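You operate a simulated robot arm through the tools that you are given. There is no shell and no other tool. Be economical: measure what you need, move in short steps, check, and stop when the job is done.

You run a simulated two-armed robot. Do the job below in one go: nothing can be reset, and whatever is moved stays where it is left.

Task
Wipe up the spill on the top of the prep table with the orange rag and put it back.

The check looks at the end state, three seconds after you hand in, the way a careful person would. Anything else that was tipped, shoved, dropped, spilled or broken makes it a failure.

Robot
Two 7-joint arms with two-finger parallel grippers on one trunk, on a base that drives. Base frame: it is fixed to the floor where the robot stands at the start and does not move with it; the origin is under the middle of the robot, x ahead of it, y to its left, z up. Readings come in mm, degrees, newtons and seconds.
The left shoulder is at the start at [70, 134, 1201], the right one opposite. Payload 1.57 kg a hand.
The tool frame of a hand sits at the grasp point between the pads (the TCP): z along the fingers, y along the line on which they close. The tips reach 30 mm beyond it. The gripper opens to 80 mm. The fingers are 17 mm wide and 12 mm thick; the gripper's body (40 by 82 mm) begins 80 mm behind the TCP.
Orientation is that of the tool frame in the base frame, as a unit quaternion [x, y, z, w]. With the fingers straight down and closing along the base's y, the tool's x points along the base's -x, its y along +y and its z along -z.

Tools
- The arms move only by the tool arm_command. It takes "left_moves", "right_moves" or both (then of equal length, played together; a hand with none holds still); each is a list of rows, each an object of numbers (a shift or turn left out is 0, a gripper value left out holds the last): "rx", "ry", "rz": the turn, a rotation vector about the tool's x, y, z in degrees; "dx", "dy", "dz": the shift along the tool's x, y, z in m; "jaw": the finger opening in m, from 0 to 0.08. In form: [{"rx": .., "ry": .., "rz": .., "dx": .., "dy": .., "dz": .., "jaw": ..}, ...]. A call has 1 to 8 rows; each row shifts and turns the commanded pose from where the row before left it, along the tool's axes as they then stand. Each row takes 0.2 s and may step no farther than 50 mm and 8.6 degrees from the row before; otherwise, or with a gripper value out of range, the whole call is refused. A pose out of reach is approached as far as the arm can. The call stops where the force on the tool passes 40 N (or 10 N more than at its start, if that is more) or the arm is blocked; 0.2 s more then pass. Each finger travels about 153 mm/s and halts on what it meets, pressing with about 23 N; the grip force reading is that of the motor and also rises with nothing between the fingers. The clock runs only during rows and for 0.2 s after the last one: add rows that do not move to give the fingers time. It gives the time, the measured TCP pose, the force on the tool (base axes), the opening and the grip force at its end, in the units of the frame above (readings bear some noise).
- Cameras (640 x 400 px; columns grow to the right, rows downward): "scene" is now at [110, 41.8, 1404]; the picture's right is [0.56, -0.83, 0.00], its down [-0.65, -0.44, -0.62] and it looks along [0.51, 0.35, -0.79] (base axes); focal length 278 px, centre (320, 200). "left" rides on the left gripper at [72, 7, -122] in its tool frame; the picture's right is [-0.09, 1.00, 0.00], its down [-0.84, -0.08, -0.54] and it looks along [-0.54, -0.05, 0.84] (tool axes); focal length 238 px, centre (320, 200). "right" rides on the right gripper at [72, -7, -122] in its tool frame; the picture's right is [0.09, 1.00, 0.00], its down [-0.84, 0.08, -0.54] and it looks along [-0.54, 0.05, 0.84] (tool axes); focal length 238 px, centre (320, 200). There is no depth. A picture from a camera that has moved, and an enlarged one, comes with that camera's place and axes in the base frame and with its lens.
- grab_frame(camera): a new picture of that camera. No time passes.
- lift_body(by): slides the trunk up (or, below 0, down) by that many mm; the arms and the scene camera ride with it, the base frame stays. It gives what a move gives, with no picture.
- steer(legs): drives the robot by 1 to 6 legs, each [ahead, left, turn to the left] in mm, mm and degrees, along the robot's own axes; the way and the turn of a leg run together, so that a leg with both is an arc; at most 1500 mm and 180 degrees a leg. The arms and the cameras ride along, it lands a little off, and it stops where it bumps. It gives what a move gives.
- turn_head(pan, tilt): turns the head with the scene camera to pan (to the left, within 86 degrees either way) and tilt (down, from -29 to 69), counted from straight ahead of the robot. It gives what a move gives.
- close_up(camera, box): a new picture of the part [left, top, right, bottom] of that camera's present view, enlarged. No time passes.
- hand_in(): hands the job in; it is judged then, once.

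Work in short steps. Places have to be worked out from the pictures, the camera data and where the tool is seen: move nearer, look again, correct. Check each grasp and each placing, and mend what went wrong. You have 120 turns and 108 pictures in all, those below and enlarged ones among them. Open the grippers and draw the arms clear of the work before you hand the job in, unless the task says otherwise; then end with one line.

The tools are called after "Call:" as a command line: name --argument value ..., lists and objects as JSON in quotes. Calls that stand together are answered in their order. arm_command: Moves the arms, as the interface text tells. Its arguments: {"type":"object","properties":{"left_moves":{"type":"array","items":{"type":"object","properties":{"rx":{"type":"number"},"ry":{"type":"number"},"rz":{"type":"number"},"dx":{"type":"number"},"dy":{"type":"number"},"dz":{"type":"number"},"jaw":{"type":"number"}}}},"right_moves":{"type":"array","items":{"type":"object","properties":{"rx":{"type":"number"},"ry":{"type":"number"},"rz":{"type":"number"},"dx":{"type":"number"},"dy":{"type":"number"},"dz":{"type":"number"},"jaw":{"type":"number"}}}}},"required":[]} The other tools are called the same way: lift_body (by) slides the trunk up or down; steer (legs) drives the base; turn_head (pan, tilt) turns the head that bears the scene camera; grab_frame (camera) takes a picture; close_up (camera, box) takes an enlarged picture of a part of a camera's view; hand_in () hands the job in.

At the start:

```text
time: 0.0
left_tcp_pos: [308.9, 438.3, 1069.2]
left_tool_rot: [-0.001, 1.0, 0.0, 0.0]
left_contact_force: [-1.2, 0.7, 0.6]
left_opening: 79.9
left_finger_force: 0.1
right_tcp_pos: [387.7, 13.5, 1115.0]
right_tool_rot: [0.0, 1.0, 0.0, 0.0]
right_contact_force: [-0.6, 0.2, 0.7]
right_opening: 79.9
right_finger_force: 0.0
trunk travel left (down, up): [-775.0, 165.0]
robot x, y, heading: [-2.2, 0.1, 0.0]
head pan, tilt: [34.3, 52.0]
```

scene: 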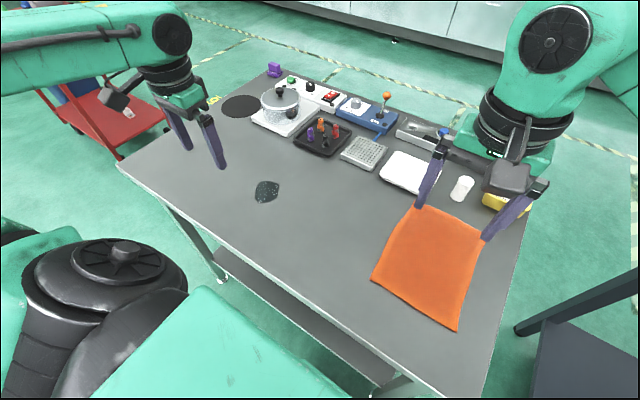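
right: 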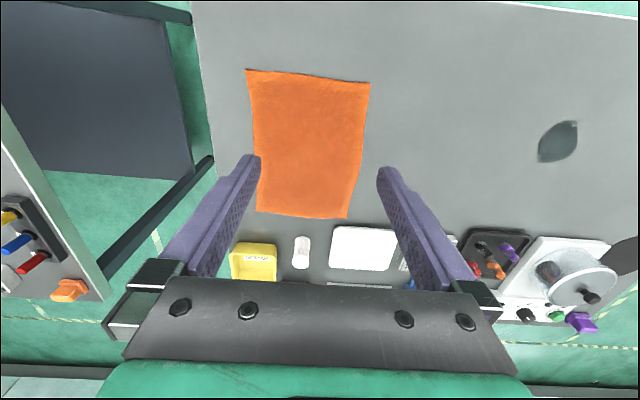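
left: 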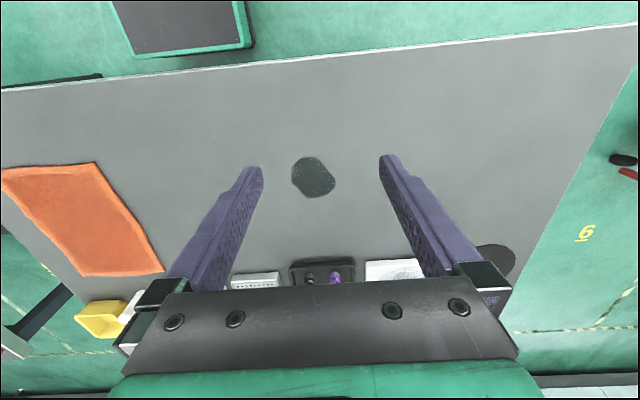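

The spill looks to be near (439, 451) and the rag spans about x 375–630, y −106–84. I'll look at both more closely before planning.

Call:
close_up --camera "scene" --box '[220, 60, 380, 220]'

Call:
close_up --camera "scene" --box '[350, 100, 560, 340]'

Call:
close_up --camera "right" --box '[200, 40, 440, 300]'

```text
2.50 times, centred on (300, 140) of scene
camera zoom: at [110.0, 41.8, 1404.0], right [0.56, -0.83, 0.0], down [-0.65, -0.44, -0.62], along [0.51, 0.35, -0.79], focal length 694 px, centre (370, 350)
```

zoom: 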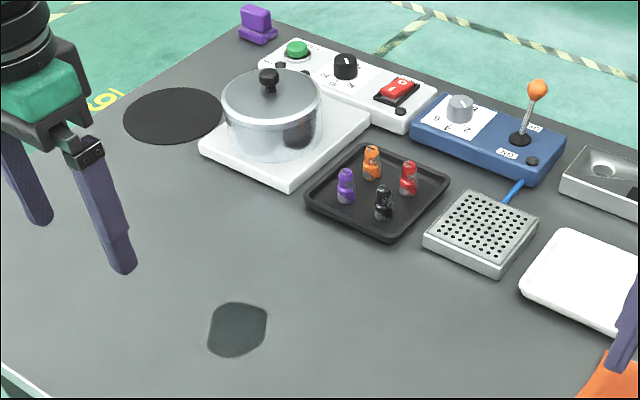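

```text
1.67 times, centred on (455, 220) of scene
camera zoom: at [110.0, 41.8, 1404.0], right [0.56, -0.83, 0.0], down [-0.65, -0.44, -0.62], along [0.51, 0.35, -0.79], focal length 463 px, centre (95, 167)
```

zoom: 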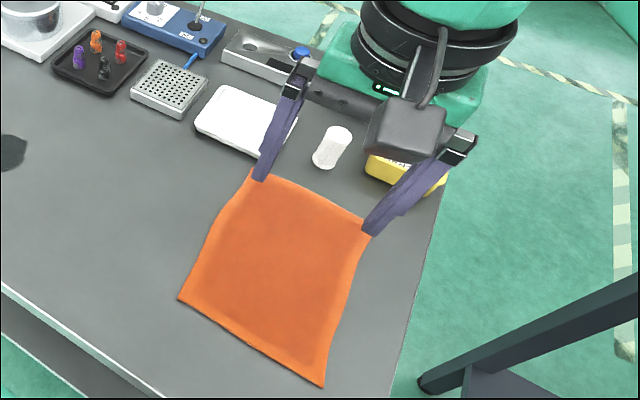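

```text
1.54 times, centred on (320, 170) of right
camera zoom: at [317.3, 7.4, 1239.5], right [-0.09, 1.0, 0.0], down [0.84, 0.08, 0.54], along [0.54, 0.05, -0.84], focal length 367 px, centre (320, 246)
```

zoom: 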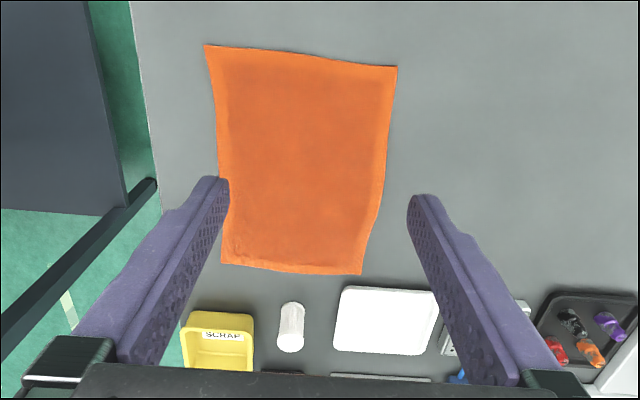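

The rag lies flat at roughly x 360–640, y −108–95, with clear table between it and the spill. I'll move the right arm out of the way and bring the left hand over the rag's left edge.

Call:
arm_command --left_moves '[{"dx": -0.022, "dy": -0.041}, {"dx": -0.022, "dy": -0.041}, {"dx": -0.022, "dy": -0.041}, {"dx": -0.022, "dy": -0.041}, {"dx": -0.022, "dy": -0.041}, {"dx": -0.022, "dy": -0.041}, {"dx": -0.022, "dy": -0.041}, {"dx": -0.022, "dy": -0.041}]' --right_moves '[{"dx": 0.01, "dy": -0.04}, {"dx": 0.01, "dy": -0.04}, {"dx": 0.01, "dy": -0.04}, {"dx": 0.01, "dy": -0.04}, {"dx": 0.01, "dy": -0.04}, {"dx": 0.01, "dy": -0.04}, {"dx": 0.01, "dy": -0.03}, {"dx": 0.01, "dy": -0.03}]'

Call:
grab_frame --camera "left"

Call:
grab_frame --camera "scene"

```text
time: 1.8
left_tcp_pos: [487.7, 108.6, 1068.2]
left_tool_rot: [0.0, 1.0, 0.001, -0.001]
left_contact_force: [0.1, 0.0, 0.0]
left_opening: 80.0
left_finger_force: 0.1
right_tcp_pos: [308.2, -289.2, 1116.8]
right_tool_rot: [-0.001, 1.0, 0.001, 0.0]
right_contact_force: [-0.5, -1.0, -0.2]
right_opening: 80.0
right_finger_force: 0.0
trunk travel left (down, up): [-775.0, 165.0]
robot x, y, heading: [2.6, -0.5, -0.0]
head pan, tilt: [34.3, 52.0]
```

```text
101 pictures are left
camera left: at [415.7, 114.9, 1190.3], right [0.09, 1.0, 0.0], down [0.84, -0.08, 0.54], along [0.54, -0.05, -0.84], focal length 238 px, centre (320, 200)
```

left: 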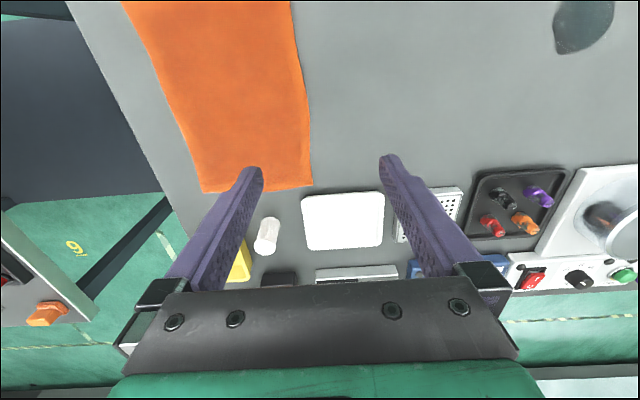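

```text
100 pictures are left
camera scene: at [109.6, 38.1, 1404.1], right [0.56, -0.83, 0.0], down [-0.65, -0.44, -0.62], along [0.51, 0.35, -0.79], focal length 278 px, centre (320, 200)
```

scene: 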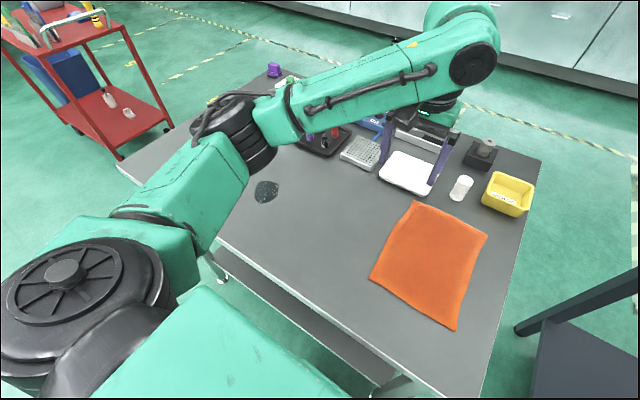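

The left edge of the rag is at about y = 85, spanning x 365–632. I'll go down over its middle with the hand centred at y ≈ 60 and jaws at 60 mm, stopping above the cloth to check.

Call:
arm_command --left_moves '[{"dy": -0.024, "dz": 0.02, "jaw": 0.06}, {"dy": -0.025, "dz": 0.04}, {"dz": 0.045}, {"dz": 0.045}, {"dz": 0.03}, {"dz": 0.02}]'

Call:
grab_frame --camera "left"

Call:
grab_frame --camera "scene"

```text
time: 3.2
left_tcp_pos: [487.3, 60.4, 882.6]
left_tool_rot: [0.0, 1.0, -0.003, 0.008]
left_contact_force: [-4.1, 1.4, 13.1]
left_opening: 60.0
left_finger_force: 0.0
right_tcp_pos: [305.5, -284.5, 1117.7]
right_tool_rot: [0.0, 1.0, 0.0, 0.003]
right_contact_force: [-0.2, 0.4, -1.0]
right_opening: 80.1
right_finger_force: 0.1
trunk travel left (down, up): [-775.0, 165.0]
robot x, y, heading: [-1.8, 3.4, -0.2]
head pan, tilt: [34.3, 52.0]
stopped in row 6 (left hand): the force on the tool passed its limit (the readings are from after the stop); the commanded pose is now the measured one
```

```text
99 pictures are left
camera left: at [413.5, 68.1, 1004.0], right [0.09, 1.0, 0.0], down [0.83, -0.08, 0.56], along [0.55, -0.05, -0.83], focal length 238 px, centre (320, 200)
```

left: 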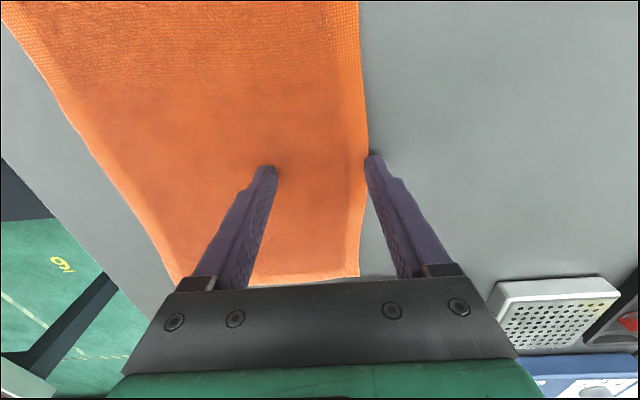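

```text
98 pictures are left
camera scene: at [105.9, 42.0, 1404.4], right [0.56, -0.83, 0.0], down [-0.65, -0.44, -0.62], along [0.51, 0.35, -0.79], focal length 278 px, centre (320, 200)
```

scene: 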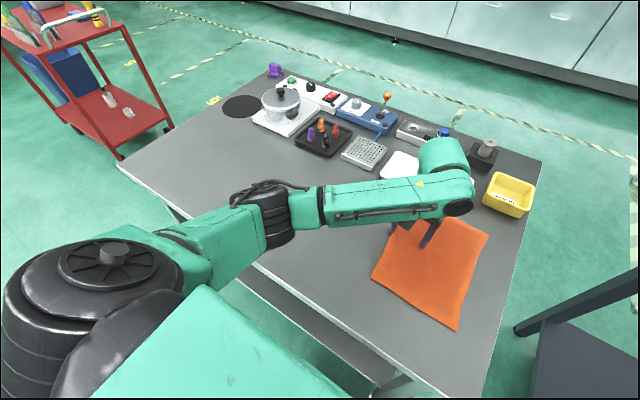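

The hand stopped at TCP z = 883 with an upward force, higher than I'd expect for a surface at 803. I'll look closely at the tips.

Call:
close_up --camera "left" --box '[220, 120, 420, 245]'

Call:
close_up --camera "scene" --box '[340, 120, 540, 340]'

Call:
grab_frame --camera "right"

```text
3.20 times, centred on (320, 182) of left
camera zoom: at [413.5, 68.1, 1004.0], right [0.09, 1.0, 0.0], down [0.83, -0.08, 0.56], along [0.55, -0.05, -0.83], focal length 763 px, centre (320, 256)
```

zoom: 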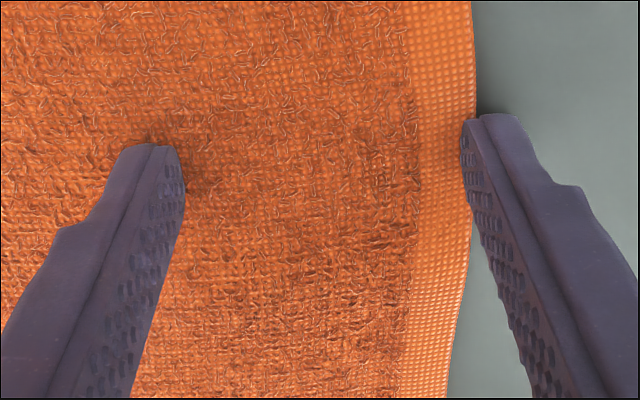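

```text
1.82 times, centred on (440, 230) of scene
camera zoom: at [105.9, 42.0, 1404.4], right [0.56, -0.83, 0.0], down [-0.65, -0.44, -0.62], along [0.51, 0.35, -0.79], focal length 505 px, centre (102, 146)
```

zoom: 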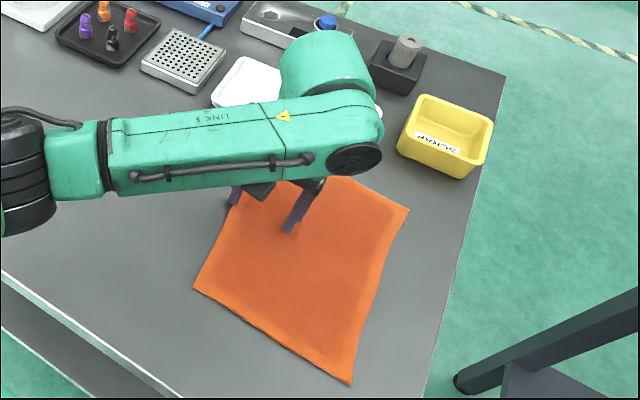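

```text
95 pictures are left
camera right: at [233.9, -291.8, 1241.7], right [-0.09, 1.0, 0.0], down [0.84, 0.08, 0.54], along [0.54, 0.05, -0.84], focal length 238 px, centre (320, 200)
```

right: 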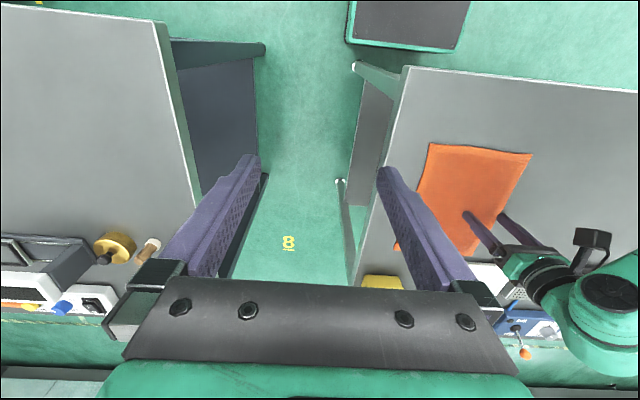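

The tips are on the cloth, so the surface is really near z ≈ 852. Reworking with that puts the spill at about (411, 418) and the rag at x 356–602, y −95–86. Now I close on the edge while keeping a light press.

Call:
arm_command --left_moves '[{"dz": 0.001, "jaw": 0.04}, {"jaw": 0.02}, {"jaw": 0.0}, {}, {}]'

Call:
grab_frame --camera "left"

```text
time: 4.4
left_tcp_pos: [487.3, 58.6, 882.5]
left_tool_rot: [0.001, 1.0, -0.002, 0.009]
left_contact_force: [6.1, -5.1, 34.7]
left_opening: 7.0
left_finger_force: 23.0
right_tcp_pos: [306.6, -287.2, 1117.6]
right_tool_rot: [-0.001, 1.0, 0.001, 0.002]
right_contact_force: [0.3, 0.8, 0.2]
right_opening: 80.1
right_finger_force: 0.0
trunk travel left (down, up): [-775.0, 165.0]
robot x, y, heading: [1.3, -0.9, -0.1]
head pan, tilt: [34.3, 52.0]
```

```text
94 pictures are left
camera left: at [413.4, 65.9, 1003.4], right [0.09, 1.0, 0.0], down [0.83, -0.08, 0.56], along [0.56, -0.05, -0.83], focal length 238 px, centre (320, 200)
```

left: 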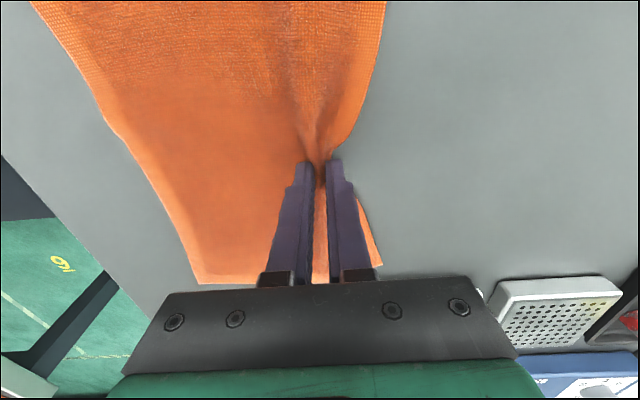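

The rag's edge is bunched firmly between the pads (opening 7 mm). I'll lift slightly to relieve the press, then start dragging toward the spill.

Call:
arm_command --left_moves '[{"dz": -0.006}, {"dz": -0.008}, {"dy": 0.02, "dx": 0.004}, {"dy": 0.03, "dx": 0.006}, {"dy": 0.03, "dx": 0.006}]'

Call:
grab_frame --camera "scene"

Call:
grab_frame --camera "left"

```text
time: 5.6
left_tcp_pos: [471.7, 142.2, 891.9]
left_tool_rot: [0.0, 1.0, -0.002, 0.006]
left_contact_force: [-0.3, 0.4, 0.2]
left_opening: 6.5
left_finger_force: 23.2
right_tcp_pos: [309.1, -284.6, 1116.4]
right_tool_rot: [0.001, 1.0, 0.0, 0.001]
right_contact_force: [0.6, -0.3, -0.1]
right_opening: 79.7
right_finger_force: 0.1
trunk travel left (down, up): [-775.0, 165.0]
robot x, y, heading: [-2.4, 1.1, -0.0]
head pan, tilt: [34.3, 52.0]
```

```text
93 pictures are left
camera scene: at [109.6, 42.8, 1404.0], right [0.56, -0.83, 0.0], down [-0.65, -0.44, -0.62], along [0.51, 0.35, -0.79], focal length 278 px, centre (320, 200)
```

scene: 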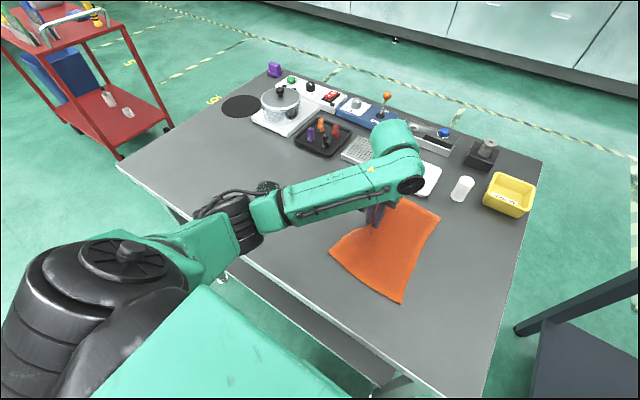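

```text
92 pictures are left
camera left: at [399.2, 148.8, 1013.6], right [0.09, 1.0, 0.0], down [0.83, -0.08, 0.55], along [0.55, -0.05, -0.83], focal length 238 px, centre (320, 200)
```

left: 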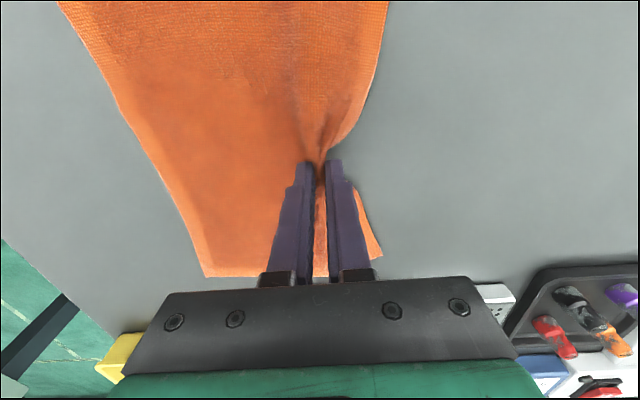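

The rag follows the hand cleanly. I'll drag it on over the spill.

Call:
arm_command --left_moves '[{"dy": 0.042, "dx": 0.007}, {"dy": 0.042, "dx": 0.007}, {"dy": 0.042, "dx": 0.007}, {"dy": 0.042, "dx": 0.007}, {"dy": 0.042, "dx": 0.007}, {"dy": 0.042, "dx": 0.007}, {"dy": 0.042, "dx": 0.007}, {"dy": 0.042, "dx": 0.007}]'

Call:
grab_frame --camera "scene"

Call:
grab_frame --camera "left"

```text
time: 7.4
left_tcp_pos: [419.2, 475.7, 890.2]
left_tool_rot: [0.001, 1.0, -0.002, 0.006]
left_contact_force: [0.6, -0.3, -0.2]
left_opening: 6.5
left_finger_force: 22.9
right_tcp_pos: [309.7, -284.1, 1117.0]
right_tool_rot: [0.0, 1.0, 0.0, 0.0]
right_contact_force: [-0.3, 1.5, 0.6]
right_opening: 80.0
right_finger_force: 0.1
trunk travel left (down, up): [-775.0, 165.0]
robot x, y, heading: [0.4, -0.0, 0.3]
head pan, tilt: [34.3, 52.0]
```

```text
91 pictures are left
camera scene: at [109.9, 42.8, 1404.0], right [0.56, -0.83, 0.0], down [-0.65, -0.44, -0.62], along [0.51, 0.35, -0.79], focal length 278 px, centre (320, 200)
```

scene: 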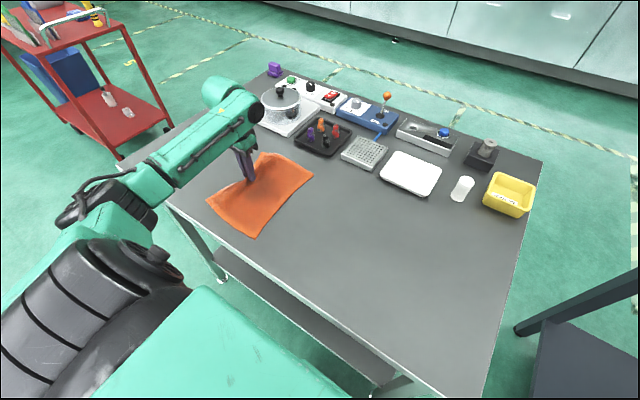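

```text
90 pictures are left
camera left: at [345.6, 484.3, 1011.7], right [0.09, 1.0, 0.0], down [0.83, -0.08, 0.55], along [0.55, -0.05, -0.83], focal length 238 px, centre (320, 200)
```

left: 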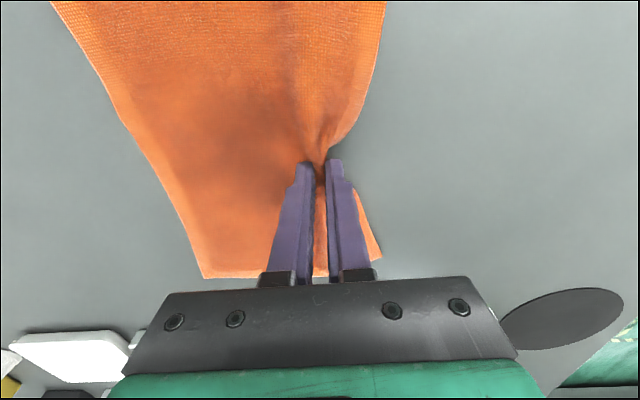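

The rag covers the spill now. I'll scrub with short strokes in x and y, then lift to inspect.

Call:
arm_command --left_moves '[{"dx": 0.035}, {"dx": 0.03, "dy": 0.01}, {"dx": -0.035, "dy": 0.01}, {"dx": -0.035}, {"dx": 0.035}, {"dx": 0.035, "dy": 0.01}, {"dx": -0.035}, {"dx": -0.03}]'

Call:
arm_command --left_moves '[{"dz": -0.05}, {"dz": -0.05}, {"dz": -0.05}, {"dz": -0.04}, {}]'

Call:
grab_frame --camera "scene"

Call:
grab_frame --camera "left"

```text
time: 9.2
left_tcp_pos: [417.5, 507.0, 889.3]
left_tool_rot: [0.0, 1.0, -0.001, 0.005]
left_contact_force: [-0.6, -0.5, 0.0]
left_opening: 6.7
left_finger_force: 23.1
right_tcp_pos: [309.1, -285.6, 1116.7]
right_tool_rot: [0.0, 1.0, 0.0, -0.001]
right_contact_force: [0.1, 0.1, -0.7]
right_opening: 79.9
right_finger_force: 0.2
trunk travel left (down, up): [-775.0, 165.0]
robot x, y, heading: [-0.0, 0.1, 0.1]
head pan, tilt: [34.3, 52.0]
```

```text
time: 10.4
left_tcp_pos: [415.4, 508.3, 1081.3]
left_tool_rot: [0.0, 1.0, -0.001, 0.005]
left_contact_force: [0.0, -0.3, -1.0]
left_opening: 6.6
left_finger_force: 22.8
right_tcp_pos: [310.5, -285.6, 1116.5]
right_tool_rot: [0.0, 1.0, 0.0, 0.0]
right_contact_force: [0.6, 0.8, -0.2]
right_opening: 79.9
right_finger_force: 0.1
trunk travel left (down, up): [-775.0, 165.0]
robot x, y, heading: [-1.4, -1.0, -0.0]
head pan, tilt: [34.3, 52.0]
```

```text
89 pictures are left
camera scene: at [110.6, 42.1, 1403.9], right [0.56, -0.83, 0.0], down [-0.65, -0.44, -0.62], along [0.51, 0.35, -0.79], focal length 278 px, centre (320, 200)
```

scene: 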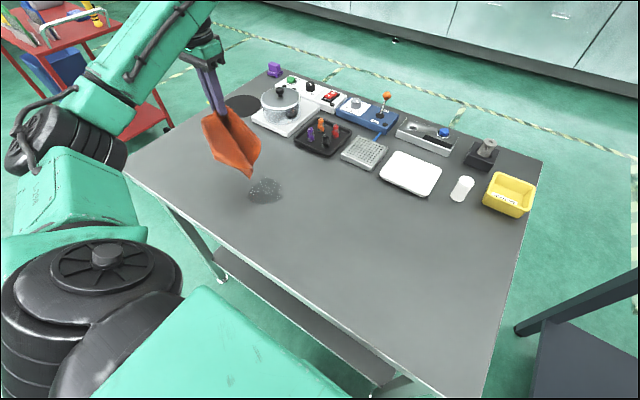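

```text
88 pictures are left
camera left: at [342.2, 515.0, 1202.3], right [0.09, 1.0, 0.0], down [0.83, -0.07, 0.55], along [0.55, -0.05, -0.83], focal length 238 px, centre (320, 200)
```

left: 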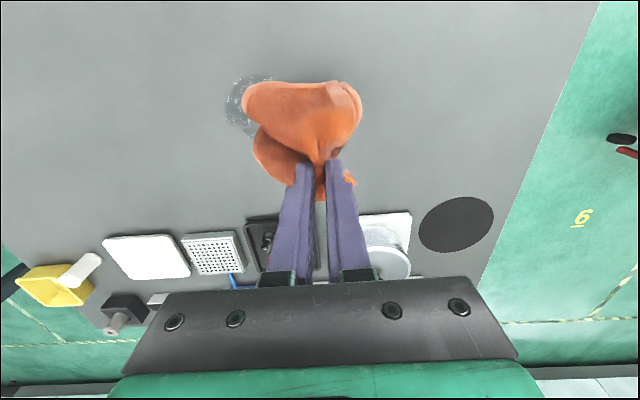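

The spill has faded but a speckled residue remains at the same place. I'll lay the rag back over it and scrub more, this time with light fingertip pressure.

Call:
arm_command --left_moves '[{"dy": -0.045}, {"dy": -0.045}, {"dz": 0.04}, {"dz": 0.04, "dy": 0.01}, {"dz": 0.04, "dy": 0.015}, {"dz": 0.04, "dy": 0.02}, {"dz": 0.03, "dy": 0.02}]'

Call:
grab_frame --camera "scene"

Call:
grab_frame --camera "left"

```text
time: 12.0
left_tcp_pos: [417.4, 481.6, 891.4]
left_tool_rot: [0.0, 1.0, -0.002, 0.007]
left_contact_force: [0.4, -0.6, 1.8]
left_opening: 6.3
left_finger_force: 23.0
right_tcp_pos: [309.0, -285.2, 1116.9]
right_tool_rot: [0.0, 1.0, 0.0, 0.0]
right_contact_force: [0.2, 0.0, -0.1]
right_opening: 79.7
right_finger_force: 0.1
trunk travel left (down, up): [-775.0, 165.0]
robot x, y, heading: [0.8, 0.2, 0.2]
head pan, tilt: [34.3, 52.0]
```

```text
87 pictures are left
camera scene: at [110.2, 42.0, 1404.1], right [0.56, -0.83, 0.0], down [-0.65, -0.44, -0.62], along [0.51, 0.35, -0.79], focal length 278 px, centre (320, 200)
```

scene: 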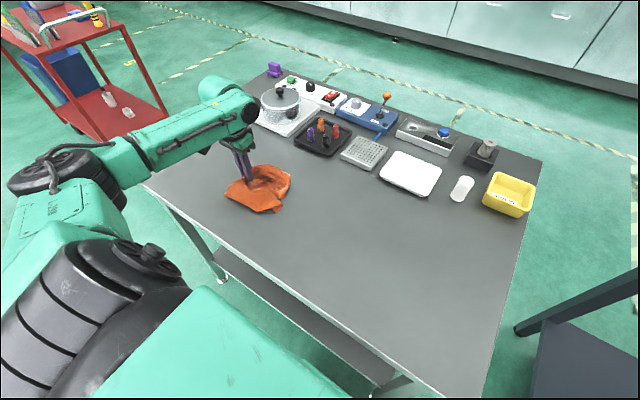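

```text
86 pictures are left
camera left: at [343.6, 489.9, 1013.3], right [0.09, 1.0, 0.0], down [0.83, -0.08, 0.55], along [0.55, -0.05, -0.83], focal length 238 px, centre (320, 200)
```

left: 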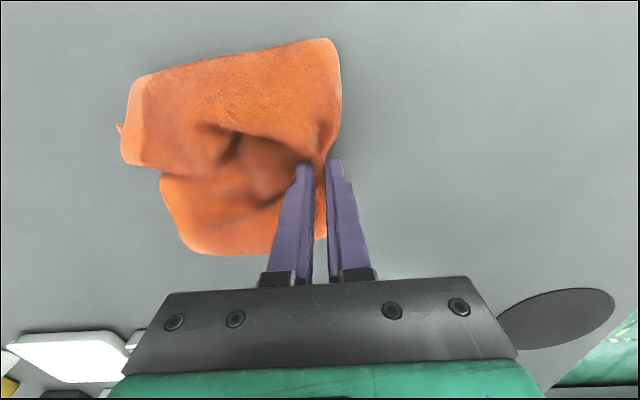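

The rag is now a loose wad over the spill. I'll scrub back and forth, letting the tips pass over the residue with light pressure.

Call:
arm_command --left_moves '[{"dz": 0.003, "dy": -0.03, "dx": 0.03}, {"dx": -0.04, "dy": -0.01}, {"dx": -0.03, "dy": -0.01}, {"dx": 0.04, "dy": -0.01}, {"dx": 0.04, "dy": -0.01}, {"dx": -0.04, "dy": -0.01}, {"dx": -0.035, "dy": -0.01}, {"dx": 0.035, "dy": -0.01}]'

Call:
arm_command --left_moves '[{"dx": 0.035, "dy": 0.015}, {"dx": -0.04, "dy": 0.015}, {"dx": -0.04, "dy": 0.02}, {"dx": 0.04, "dy": 0.02}, {"dx": 0.04, "dy": 0.02}, {"dx": -0.03, "dy": 0.03}, {"dx": -0.01, "dy": 0.03}]'

Call:
arm_command --left_moves '[{"dz": -0.05}, {"dz": -0.05, "dy": 0.02}, {"dz": -0.05, "dy": 0.02}, {"dz": -0.04, "dy": 0.02}, {}]'

Call:
grab_frame --camera "scene"

Call:
grab_frame --camera "left"

```text
time: 13.8
left_tcp_pos: [416.8, 379.9, 889.2]
left_tool_rot: [0.001, 1.0, -0.001, 0.007]
left_contact_force: [1.8, 1.1, 3.7]
left_opening: 6.3
left_finger_force: 23.2
right_tcp_pos: [305.5, -285.9, 1117.7]
right_tool_rot: [0.0, 1.0, 0.0, 0.002]
right_contact_force: [-1.1, 0.2, -0.7]
right_opening: 80.1
right_finger_force: 0.0
trunk travel left (down, up): [-775.0, 165.0]
robot x, y, heading: [0.8, -2.0, -0.2]
head pan, tilt: [34.3, 52.0]
```

```text
time: 15.4
left_tcp_pos: [424.3, 532.4, 890.4]
left_tool_rot: [0.001, 1.0, -0.002, 0.006]
left_contact_force: [-0.3, -0.6, 1.5]
left_opening: 6.4
left_finger_force: 23.6
right_tcp_pos: [309.1, -285.5, 1116.7]
right_tool_rot: [0.0, 1.0, 0.0, 0.0]
right_contact_force: [0.5, -0.1, -0.7]
right_opening: 80.0
right_finger_force: 0.0
trunk travel left (down, up): [-775.0, 165.0]
robot x, y, heading: [2.4, 0.8, 0.3]
head pan, tilt: [34.3, 52.0]
```

```text
refused: row 2 steps farther than a row can; nothing moved
```

```text
85 pictures are left
camera scene: at [109.7, 41.7, 1404.1], right [0.56, -0.83, 0.0], down [-0.65, -0.44, -0.62], along [0.51, 0.35, -0.79], focal length 278 px, centre (320, 200)
```

scene: 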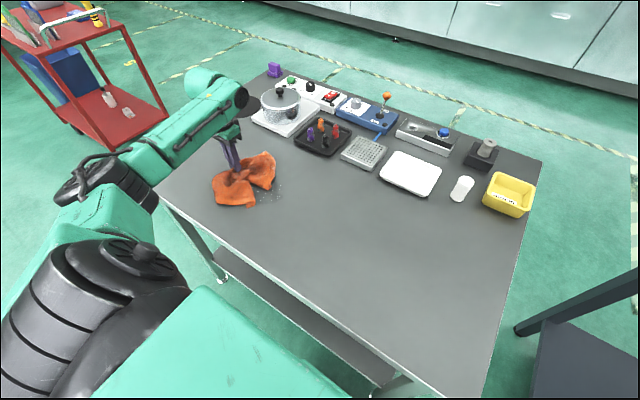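

```text
84 pictures are left
camera left: at [349.9, 539.0, 1012.3], right [0.09, 1.0, 0.0], down [0.83, -0.08, 0.55], along [0.55, -0.05, -0.83], focal length 238 px, centre (320, 200)
```

left: 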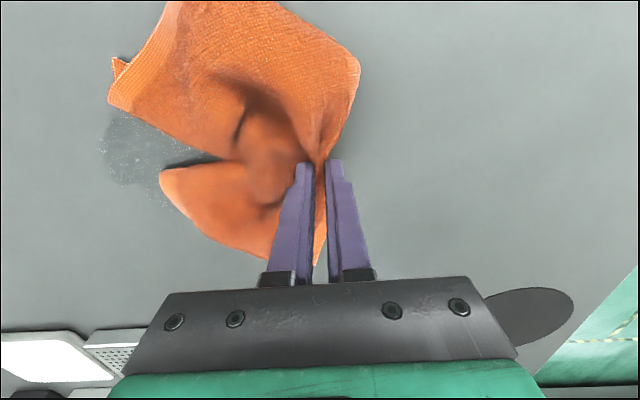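

A fainter residue remains around (405, 412), so I'll keep scrubbing there with more strokes.

Call:
close_up --camera "left" --box '[60, 60, 300, 240]'

Call:
arm_command --left_moves '[{"dy": -0.045, "dx": 0.01}, {"dy": -0.03, "dx": 0.035}, {"dx": -0.048}, {"dx": -0.04, "dy": -0.01}, {"dx": 0.048}, {"dx": 0.045, "dy": -0.01}, {"dx": -0.048}, {"dx": -0.04}]'

Call:
arm_command --left_moves '[{"dx": 0.048, "dz": 0.002}, {"dx": 0.04, "dy": -0.01}, {"dx": -0.048}, {"dx": -0.035, "dy": -0.01}, {"dx": 0.04, "dy": -0.01}, {"dx": 0.04, "dy": -0.01}, {"dx": -0.04, "dy": -0.01}, {"dx": -0.04}]'

Call:
arm_command --left_moves '[{"dx": 0.04, "dy": 0.02}, {"dx": 0.01, "dy": 0.03}, {"dy": -0.03, "dx": 0.02}, {"dy": -0.03}, {"dy": 0.04, "dx": -0.02}, {"dy": 0.04}, {"dy": 0.04}, {"dy": 0.04}]'

Call:
grab_frame --camera "left"

Call:
grab_frame --camera "scene"

```text
2.22 times, centred on (180, 150) of left
camera zoom: at [349.9, 539.0, 1012.3], right [0.09, 1.0, 0.0], down [0.83, -0.08, 0.55], along [0.55, -0.05, -0.83], focal length 530 px, centre (631, 311)
```

zoom: 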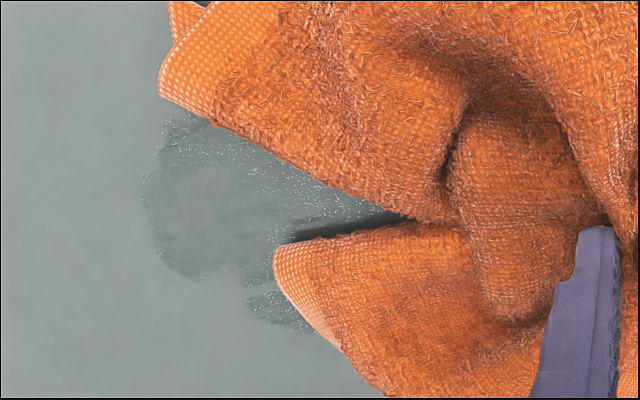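

```text
time: 17.2
left_tcp_pos: [461.6, 436.5, 890.6]
left_tool_rot: [-0.001, 1.0, -0.002, 0.004]
left_contact_force: [-0.6, 0.4, 1.1]
left_opening: 6.5
left_finger_force: 22.7
right_tcp_pos: [311.8, -285.6, 1115.7]
right_tool_rot: [-0.001, 1.0, 0.001, 0.0]
right_contact_force: [-0.1, 0.5, 0.0]
right_opening: 79.8
right_finger_force: 0.1
trunk travel left (down, up): [-775.0, 165.0]
robot x, y, heading: [-1.9, 0.6, -0.4]
head pan, tilt: [34.3, 52.0]
```

```text
time: 19.0
left_tcp_pos: [456.1, 385.3, 888.2]
left_tool_rot: [0.001, 1.0, -0.001, 0.006]
left_contact_force: [0.9, -1.1, 3.2]
left_opening: 6.5
left_finger_force: 22.7
right_tcp_pos: [310.8, -286.6, 1116.2]
right_tool_rot: [-0.001, 1.0, 0.001, 0.0]
right_contact_force: [0.0, -0.1, -0.1]
right_opening: 80.1
right_finger_force: 0.0
trunk travel left (down, up): [-775.0, 165.0]
robot x, y, heading: [-2.3, -3.7, 0.2]
head pan, tilt: [34.3, 52.0]
```

```text
time: 20.8
left_tcp_pos: [405.5, 534.9, 887.1]
left_tool_rot: [0.0, 1.0, -0.001, 0.007]
left_contact_force: [1.7, -3.6, 11.3]
left_opening: 6.5
left_finger_force: 23.1
right_tcp_pos: [308.9, -288.5, 1116.0]
right_tool_rot: [0.0, 1.0, 0.002, 0.0]
right_contact_force: [-0.3, -1.0, 0.4]
right_opening: 79.9
right_finger_force: 0.1
trunk travel left (down, up): [-775.0, 165.0]
robot x, y, heading: [-4.6, 2.9, -0.2]
head pan, tilt: [34.3, 52.0]
```

```text
82 pictures are left
camera left: at [332.0, 542.7, 1008.7], right [0.09, 1.0, 0.0], down [0.83, -0.08, 0.55], along [0.55, -0.05, -0.83], focal length 238 px, centre (320, 200)
```

left: 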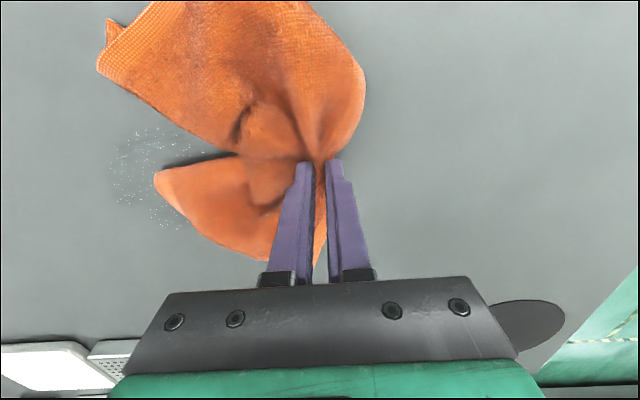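

```text
81 pictures are left
camera scene: at [109.1, 39.0, 1404.3], right [0.56, -0.83, 0.0], down [-0.65, -0.44, -0.62], along [0.51, 0.35, -0.79], focal length 278 px, centre (320, 200)
```

scene: 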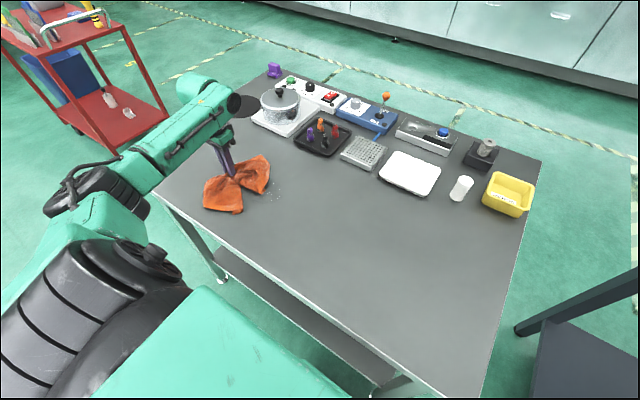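

Nearly gone, with faint white specks left in a ring about 70 mm wide. I'll do another set of strokes over it.

Call:
arm_command --left_moves '[{"dy": -0.048}, {"dy": -0.03, "dx": 0.035}, {"dx": -0.045}, {"dx": -0.045, "dy": -0.005}, {"dx": 0.045}, {"dx": 0.045, "dy": -0.01}, {"dx": -0.045}, {"dx": -0.045}]'

Call:
arm_command --left_moves '[{"dx": 0.045}, {"dx": 0.045, "dy": -0.01}, {"dx": -0.045}, {"dx": -0.045, "dy": -0.01}, {"dx": 0.045, "dy": -0.01}, {"dx": 0.045, "dy": -0.01}, {"dx": -0.045, "dy": -0.01}, {"dx": -0.045}]'

Call:
arm_command --left_moves '[{"dx": 0.02, "dy": 0.03}, {"dy": 0.03}, {"dy": -0.045}, {"dy": 0.045, "dx": 0.02}, {"dy": -0.045}, {"dy": 0.045, "dx": 0.02}, {"dy": -0.045, "dx": 0.01}, {"dy": 0.045}]'

Call:
arm_command --left_moves '[{"dy": 0.04, "dx": -0.01}, {"dy": 0.04, "dx": -0.01}, {"dy": 0.02}]'

Call:
grab_frame --camera "left"

Call:
close_up --camera "scene" --box '[190, 130, 330, 230]'

```text
time: 22.6
left_tcp_pos: [461.2, 441.5, 887.3]
left_tool_rot: [0.0, 1.0, -0.001, 0.006]
left_contact_force: [-1.1, 0.5, 8.8]
left_opening: 6.4
left_finger_force: 22.7
right_tcp_pos: [310.8, -286.2, 1116.7]
right_tool_rot: [-0.002, 1.0, 0.001, 0.0]
right_contact_force: [-0.7, 0.1, 0.3]
right_opening: 80.1
right_finger_force: 0.1
trunk travel left (down, up): [-775.0, 165.0]
robot x, y, heading: [-3.0, -1.8, 0.0]
head pan, tilt: [34.3, 52.0]
```

```text
time: 24.4
left_tcp_pos: [459.7, 394.4, 889.0]
left_tool_rot: [0.0, 1.0, -0.002, 0.005]
left_contact_force: [0.6, -1.2, 4.1]
left_opening: 6.4
left_finger_force: 22.7
right_tcp_pos: [309.4, -285.2, 1116.1]
right_tool_rot: [-0.001, 1.0, 0.001, -0.001]
right_contact_force: [0.2, 0.7, 1.0]
right_opening: 80.1
right_finger_force: 0.1
trunk travel left (down, up): [-775.0, 165.0]
robot x, y, heading: [2.1, -2.2, 0.0]
head pan, tilt: [34.3, 52.0]
```

```text
time: 26.2
left_tcp_pos: [390.7, 453.7, 887.1]
left_tool_rot: [0.001, 1.0, -0.002, 0.006]
left_contact_force: [-1.4, -3.1, 11.0]
left_opening: 6.5
left_finger_force: 23.1
right_tcp_pos: [310.0, -288.2, 1115.6]
right_tool_rot: [0.0, 1.0, 0.002, -0.001]
right_contact_force: [1.3, 0.5, 0.2]
right_opening: 79.8
right_finger_force: 0.0
trunk travel left (down, up): [-775.0, 165.0]
robot x, y, heading: [0.6, -2.6, 0.1]
head pan, tilt: [34.3, 52.0]
```

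```text
time: 27.0
left_tcp_pos: [410.6, 553.2, 887.9]
left_tool_rot: [0.001, 1.0, -0.001, 0.006]
left_contact_force: [0.1, -0.8, 5.3]
left_opening: 6.2
left_finger_force: 23.2
right_tcp_pos: [309.3, -287.6, 1116.3]
right_tool_rot: [0.0, 1.0, 0.002, 0.0]
right_contact_force: [0.1, 0.0, -0.4]
right_opening: 80.0
right_finger_force: 0.0
trunk travel left (down, up): [-775.0, 165.0]
robot x, y, heading: [-2.7, -0.4, 0.1]
head pan, tilt: [34.3, 52.0]
```

```text
80 pictures are left
camera left: at [338.6, 560.9, 1009.9], right [0.09, 1.0, 0.0], down [0.83, -0.08, 0.55], along [0.55, -0.05, -0.83], focal length 238 px, centre (320, 200)
```

left: 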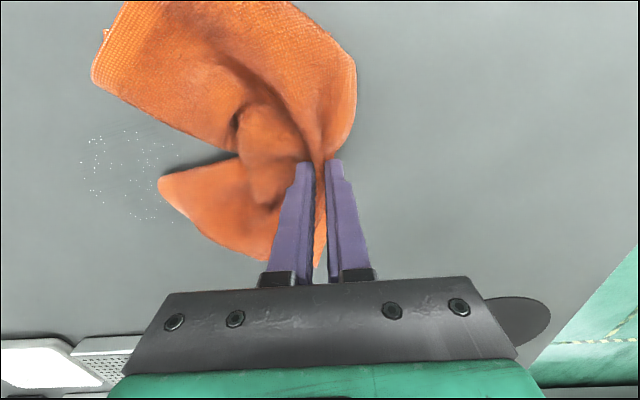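

```text
4.00 times, centred on (260, 180) of scene
camera zoom: at [108.9, 40.0, 1404.2], right [0.56, -0.83, 0.0], down [-0.65, -0.44, -0.62], along [0.51, 0.35, -0.79], focal length 1110 px, centre (560, 280)
```

zoom: 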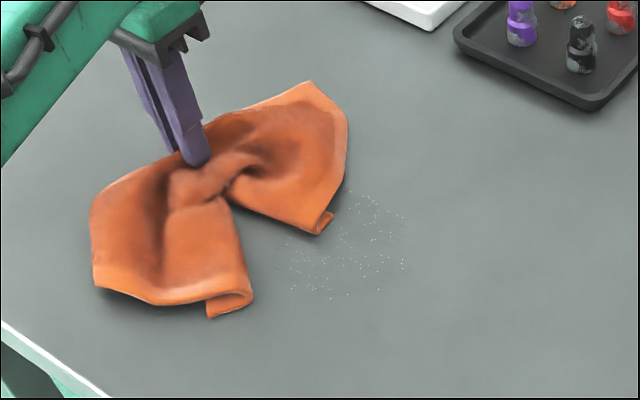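

Only sparse specks left, concentrated around (408, 415). Repeating the scrub with coverage a bit wider.

Call:
arm_command --left_moves '[{"dy": -0.048}, {"dy": -0.03, "dx": 0.035}, {"dx": -0.045, "dz": 0.001}, {"dx": -0.045, "dy": -0.01}, {"dx": 0.045}, {"dx": 0.045, "dy": -0.015}, {"dx": -0.045}, {"dx": -0.045, "dy": -0.01}]'

Call:
arm_command --left_moves '[{"dx": 0.045}, {"dx": 0.045, "dy": -0.01}, {"dx": -0.045}, {"dx": -0.045, "dy": -0.01}, {"dx": 0.045}, {"dx": 0.045, "dy": -0.01}, {"dx": -0.045}, {"dx": -0.045, "dy": -0.01}]'

Call:
arm_command --left_moves '[{"dx": 0.045, "dy": -0.01}, {"dx": 0.045}, {"dx": -0.045, "dy": -0.01}, {"dx": -0.04, "dy": 0.02}, {"dx": 0.02, "dy": 0.04}, {"dy": -0.045, "dx": 0.01}, {"dy": 0.045, "dx": 0.02}, {"dy": -0.045, "dx": 0.01}]'

Call:
arm_command --left_moves '[{"dy": 0.045, "dx": 0.01}, {"dy": -0.045}, {"dy": 0.045, "dx": -0.02}, {"dy": 0.045}, {"dy": 0.04, "dx": -0.01}, {"dy": 0.04}]'

Call:
grab_frame --camera "left"

Call:
close_up --camera "scene" --box '[190, 130, 330, 230]'

```text
time: 28.8
left_tcp_pos: [465.1, 439.9, 887.7]
left_tool_rot: [0.0, 1.0, -0.001, 0.007]
left_contact_force: [-1.4, 1.6, 11.3]
left_opening: 6.5
left_finger_force: 22.9
right_tcp_pos: [308.8, -286.4, 1116.7]
right_tool_rot: [0.0, 1.0, 0.001, 0.0]
right_contact_force: [-0.5, 0.1, 0.3]
right_opening: 80.0
right_finger_force: 0.1
trunk travel left (down, up): [-775.0, 165.0]
robot x, y, heading: [1.6, 0.9, -0.0]
head pan, tilt: [34.3, 52.0]
```

```text
time: 30.6
left_tcp_pos: [466.8, 398.6, 886.6]
left_tool_rot: [0.0, 1.0, 0.0, 0.007]
left_contact_force: [-1.5, 1.4, 11.8]
left_opening: 6.2
left_finger_force: 22.5
right_tcp_pos: [307.7, -288.1, 1116.3]
right_tool_rot: [-0.001, 1.0, 0.002, 0.001]
right_contact_force: [0.4, 0.2, -0.4]
right_opening: 80.0
right_finger_force: 0.0
trunk travel left (down, up): [-775.0, 165.0]
robot x, y, heading: [-1.1, 0.2, 0.0]
head pan, tilt: [34.3, 52.0]
```

```text
time: 32.4
left_tcp_pos: [400.2, 397.1, 885.8]
left_tool_rot: [0.0, 1.0, 0.0, 0.007]
left_contact_force: [1.4, 5.7, 18.8]
left_opening: 6.0
left_finger_force: 22.8
right_tcp_pos: [306.8, -285.2, 1118.0]
right_tool_rot: [-0.002, 1.0, 0.0, 0.002]
right_contact_force: [-0.4, -0.5, 0.1]
right_opening: 80.2
right_finger_force: 0.0
trunk travel left (down, up): [-775.0, 165.0]
robot x, y, heading: [2.1, 0.1, -0.0]
head pan, tilt: [34.3, 52.0]
```

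```text
time: 33.8
left_tcp_pos: [420.4, 565.9, 884.5]
left_tool_rot: [0.001, 1.0, -0.001, 0.006]
left_contact_force: [1.3, -1.2, 4.6]
left_opening: 5.8
left_finger_force: 22.8
right_tcp_pos: [310.2, -285.0, 1117.3]
right_tool_rot: [0.0, 1.0, 0.002, -0.001]
right_contact_force: [0.3, 0.1, 0.2]
right_opening: 79.7
right_finger_force: 0.1
trunk travel left (down, up): [-775.0, 165.0]
robot x, y, heading: [1.0, -1.3, 0.0]
head pan, tilt: [34.3, 52.0]
```

```text
78 pictures are left
camera left: at [348.4, 573.3, 1006.2], right [0.09, 1.0, 0.0], down [0.83, -0.08, 0.55], along [0.55, -0.05, -0.83], focal length 238 px, centre (320, 200)
```

left: 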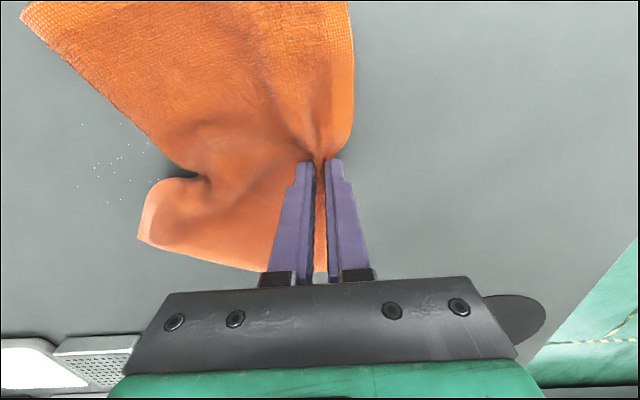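

```text
4.00 times, centred on (260, 180) of scene
camera zoom: at [110.9, 41.0, 1403.9], right [0.56, -0.83, 0.0], down [-0.65, -0.44, -0.62], along [0.51, 0.35, -0.79], focal length 1110 px, centre (560, 280)
```

zoom: 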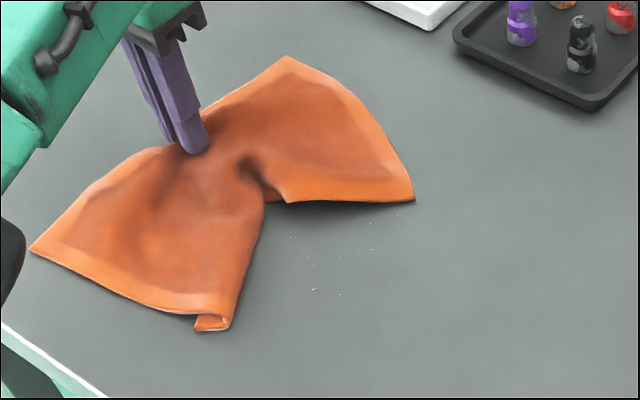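

Just a few specks remain and the rag is spreading out again. One more full set should finish it.

Call:
arm_command --left_moves '[{"dy": -0.048}, {"dy": -0.03, "dx": 0.035}, {"dx": -0.045}, {"dx": -0.045, "dy": -0.01}, {"dx": 0.045}, {"dx": 0.045, "dy": -0.015}, {"dx": -0.045}, {"dx": -0.045, "dy": -0.01}]'

Call:
arm_command --left_moves '[{"dx": 0.045}, {"dx": 0.045, "dy": -0.01}, {"dx": -0.045}, {"dx": -0.045, "dy": -0.01}, {"dx": 0.045}, {"dx": 0.045, "dy": -0.01}, {"dx": -0.045}, {"dx": -0.045, "dy": -0.01}]'

Call:
arm_command --left_moves '[{"dx": 0.045, "dy": -0.01}, {"dx": 0.045}, {"dx": -0.045, "dy": -0.01}, {"dx": -0.04, "dy": 0.02}, {"dx": 0.02, "dy": 0.04}, {"dy": -0.045, "dx": 0.01}, {"dy": 0.045, "dx": 0.02}, {"dy": -0.045, "dx": 0.01}]'

Call:
arm_command --left_moves '[{"dy": 0.045, "dx": 0.01}, {"dy": -0.045}, {"dy": 0.045, "dx": -0.02}, {"dy": 0.045}, {"dy": 0.04, "dx": -0.01}, {"dy": 0.04}]'

Call:
grab_frame --camera "left"

Call:
close_up --camera "scene" --box '[190, 130, 330, 230]'

```text
time: 35.6
left_tcp_pos: [474.2, 453.4, 886.4]
left_tool_rot: [0.0, 1.0, -0.001, 0.006]
left_contact_force: [0.5, -0.1, 2.4]
left_opening: 6.1
left_finger_force: 23.0
right_tcp_pos: [310.6, -286.4, 1115.9]
right_tool_rot: [-0.001, 1.0, 0.002, 0.0]
right_contact_force: [-0.6, 0.0, 0.2]
right_opening: 79.9
right_finger_force: 0.0
trunk travel left (down, up): [-775.0, 165.0]
robot x, y, heading: [1.4, -1.3, 0.1]
head pan, tilt: [34.3, 52.0]
```

```text
time: 37.4
left_tcp_pos: [475.3, 413.9, 886.1]
left_tool_rot: [0.0, 1.0, -0.001, 0.006]
left_contact_force: [-0.1, 0.6, 2.6]
left_opening: 5.7
left_finger_force: 23.0
right_tcp_pos: [308.8, -287.2, 1115.6]
right_tool_rot: [-0.001, 1.0, 0.001, 0.0]
right_contact_force: [-0.6, 0.2, -0.5]
right_opening: 80.1
right_finger_force: 0.1
trunk travel left (down, up): [-775.0, 165.0]
robot x, y, heading: [-0.9, 2.1, 0.2]
head pan, tilt: [34.3, 52.0]
```

```text
time: 39.2
left_tcp_pos: [408.2, 406.3, 883.2]
left_tool_rot: [0.0, 1.0, 0.0, 0.007]
left_contact_force: [0.0, 1.7, 7.0]
left_opening: 5.9
left_finger_force: 23.3
right_tcp_pos: [306.4, -287.0, 1117.0]
right_tool_rot: [-0.002, 1.0, 0.0, 0.001]
right_contact_force: [-1.1, -1.6, 0.3]
right_opening: 80.1
right_finger_force: 0.1
trunk travel left (down, up): [-775.0, 165.0]
robot x, y, heading: [1.5, 3.3, -0.0]
head pan, tilt: [34.3, 52.0]
```

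```text
time: 40.6
left_tcp_pos: [432.5, 576.0, 885.0]
left_tool_rot: [0.002, 1.0, 0.0, 0.007]
left_contact_force: [1.0, -1.4, 6.5]
left_opening: 5.5
left_finger_force: 23.0
right_tcp_pos: [310.4, -285.7, 1116.4]
right_tool_rot: [0.0, 1.0, 0.001, 0.0]
right_contact_force: [-1.1, 0.3, 0.0]
right_opening: 80.1
right_finger_force: 0.1
trunk travel left (down, up): [-775.0, 165.0]
robot x, y, heading: [1.6, 1.5, -0.1]
head pan, tilt: [34.3, 52.0]
```

```text
76 pictures are left
camera left: at [359.3, 582.6, 1006.2], right [0.1, 1.0, 0.0], down [0.83, -0.08, 0.55], along [0.55, -0.05, -0.83], focal length 238 px, centre (320, 200)
```

left: 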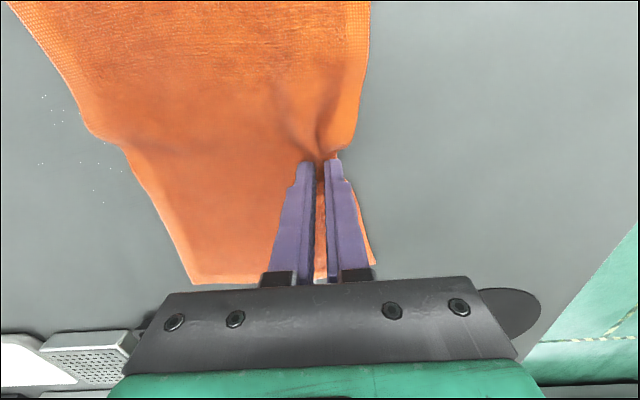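

```text
4.00 times, centred on (260, 180) of scene
camera zoom: at [110.5, 40.0, 1404.0], right [0.56, -0.83, 0.0], down [-0.65, -0.44, -0.62], along [0.51, 0.35, -0.79], focal length 1110 px, centre (560, 280)
```

zoom: 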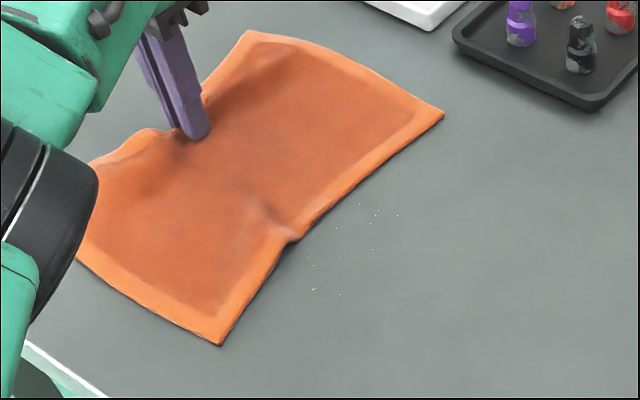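

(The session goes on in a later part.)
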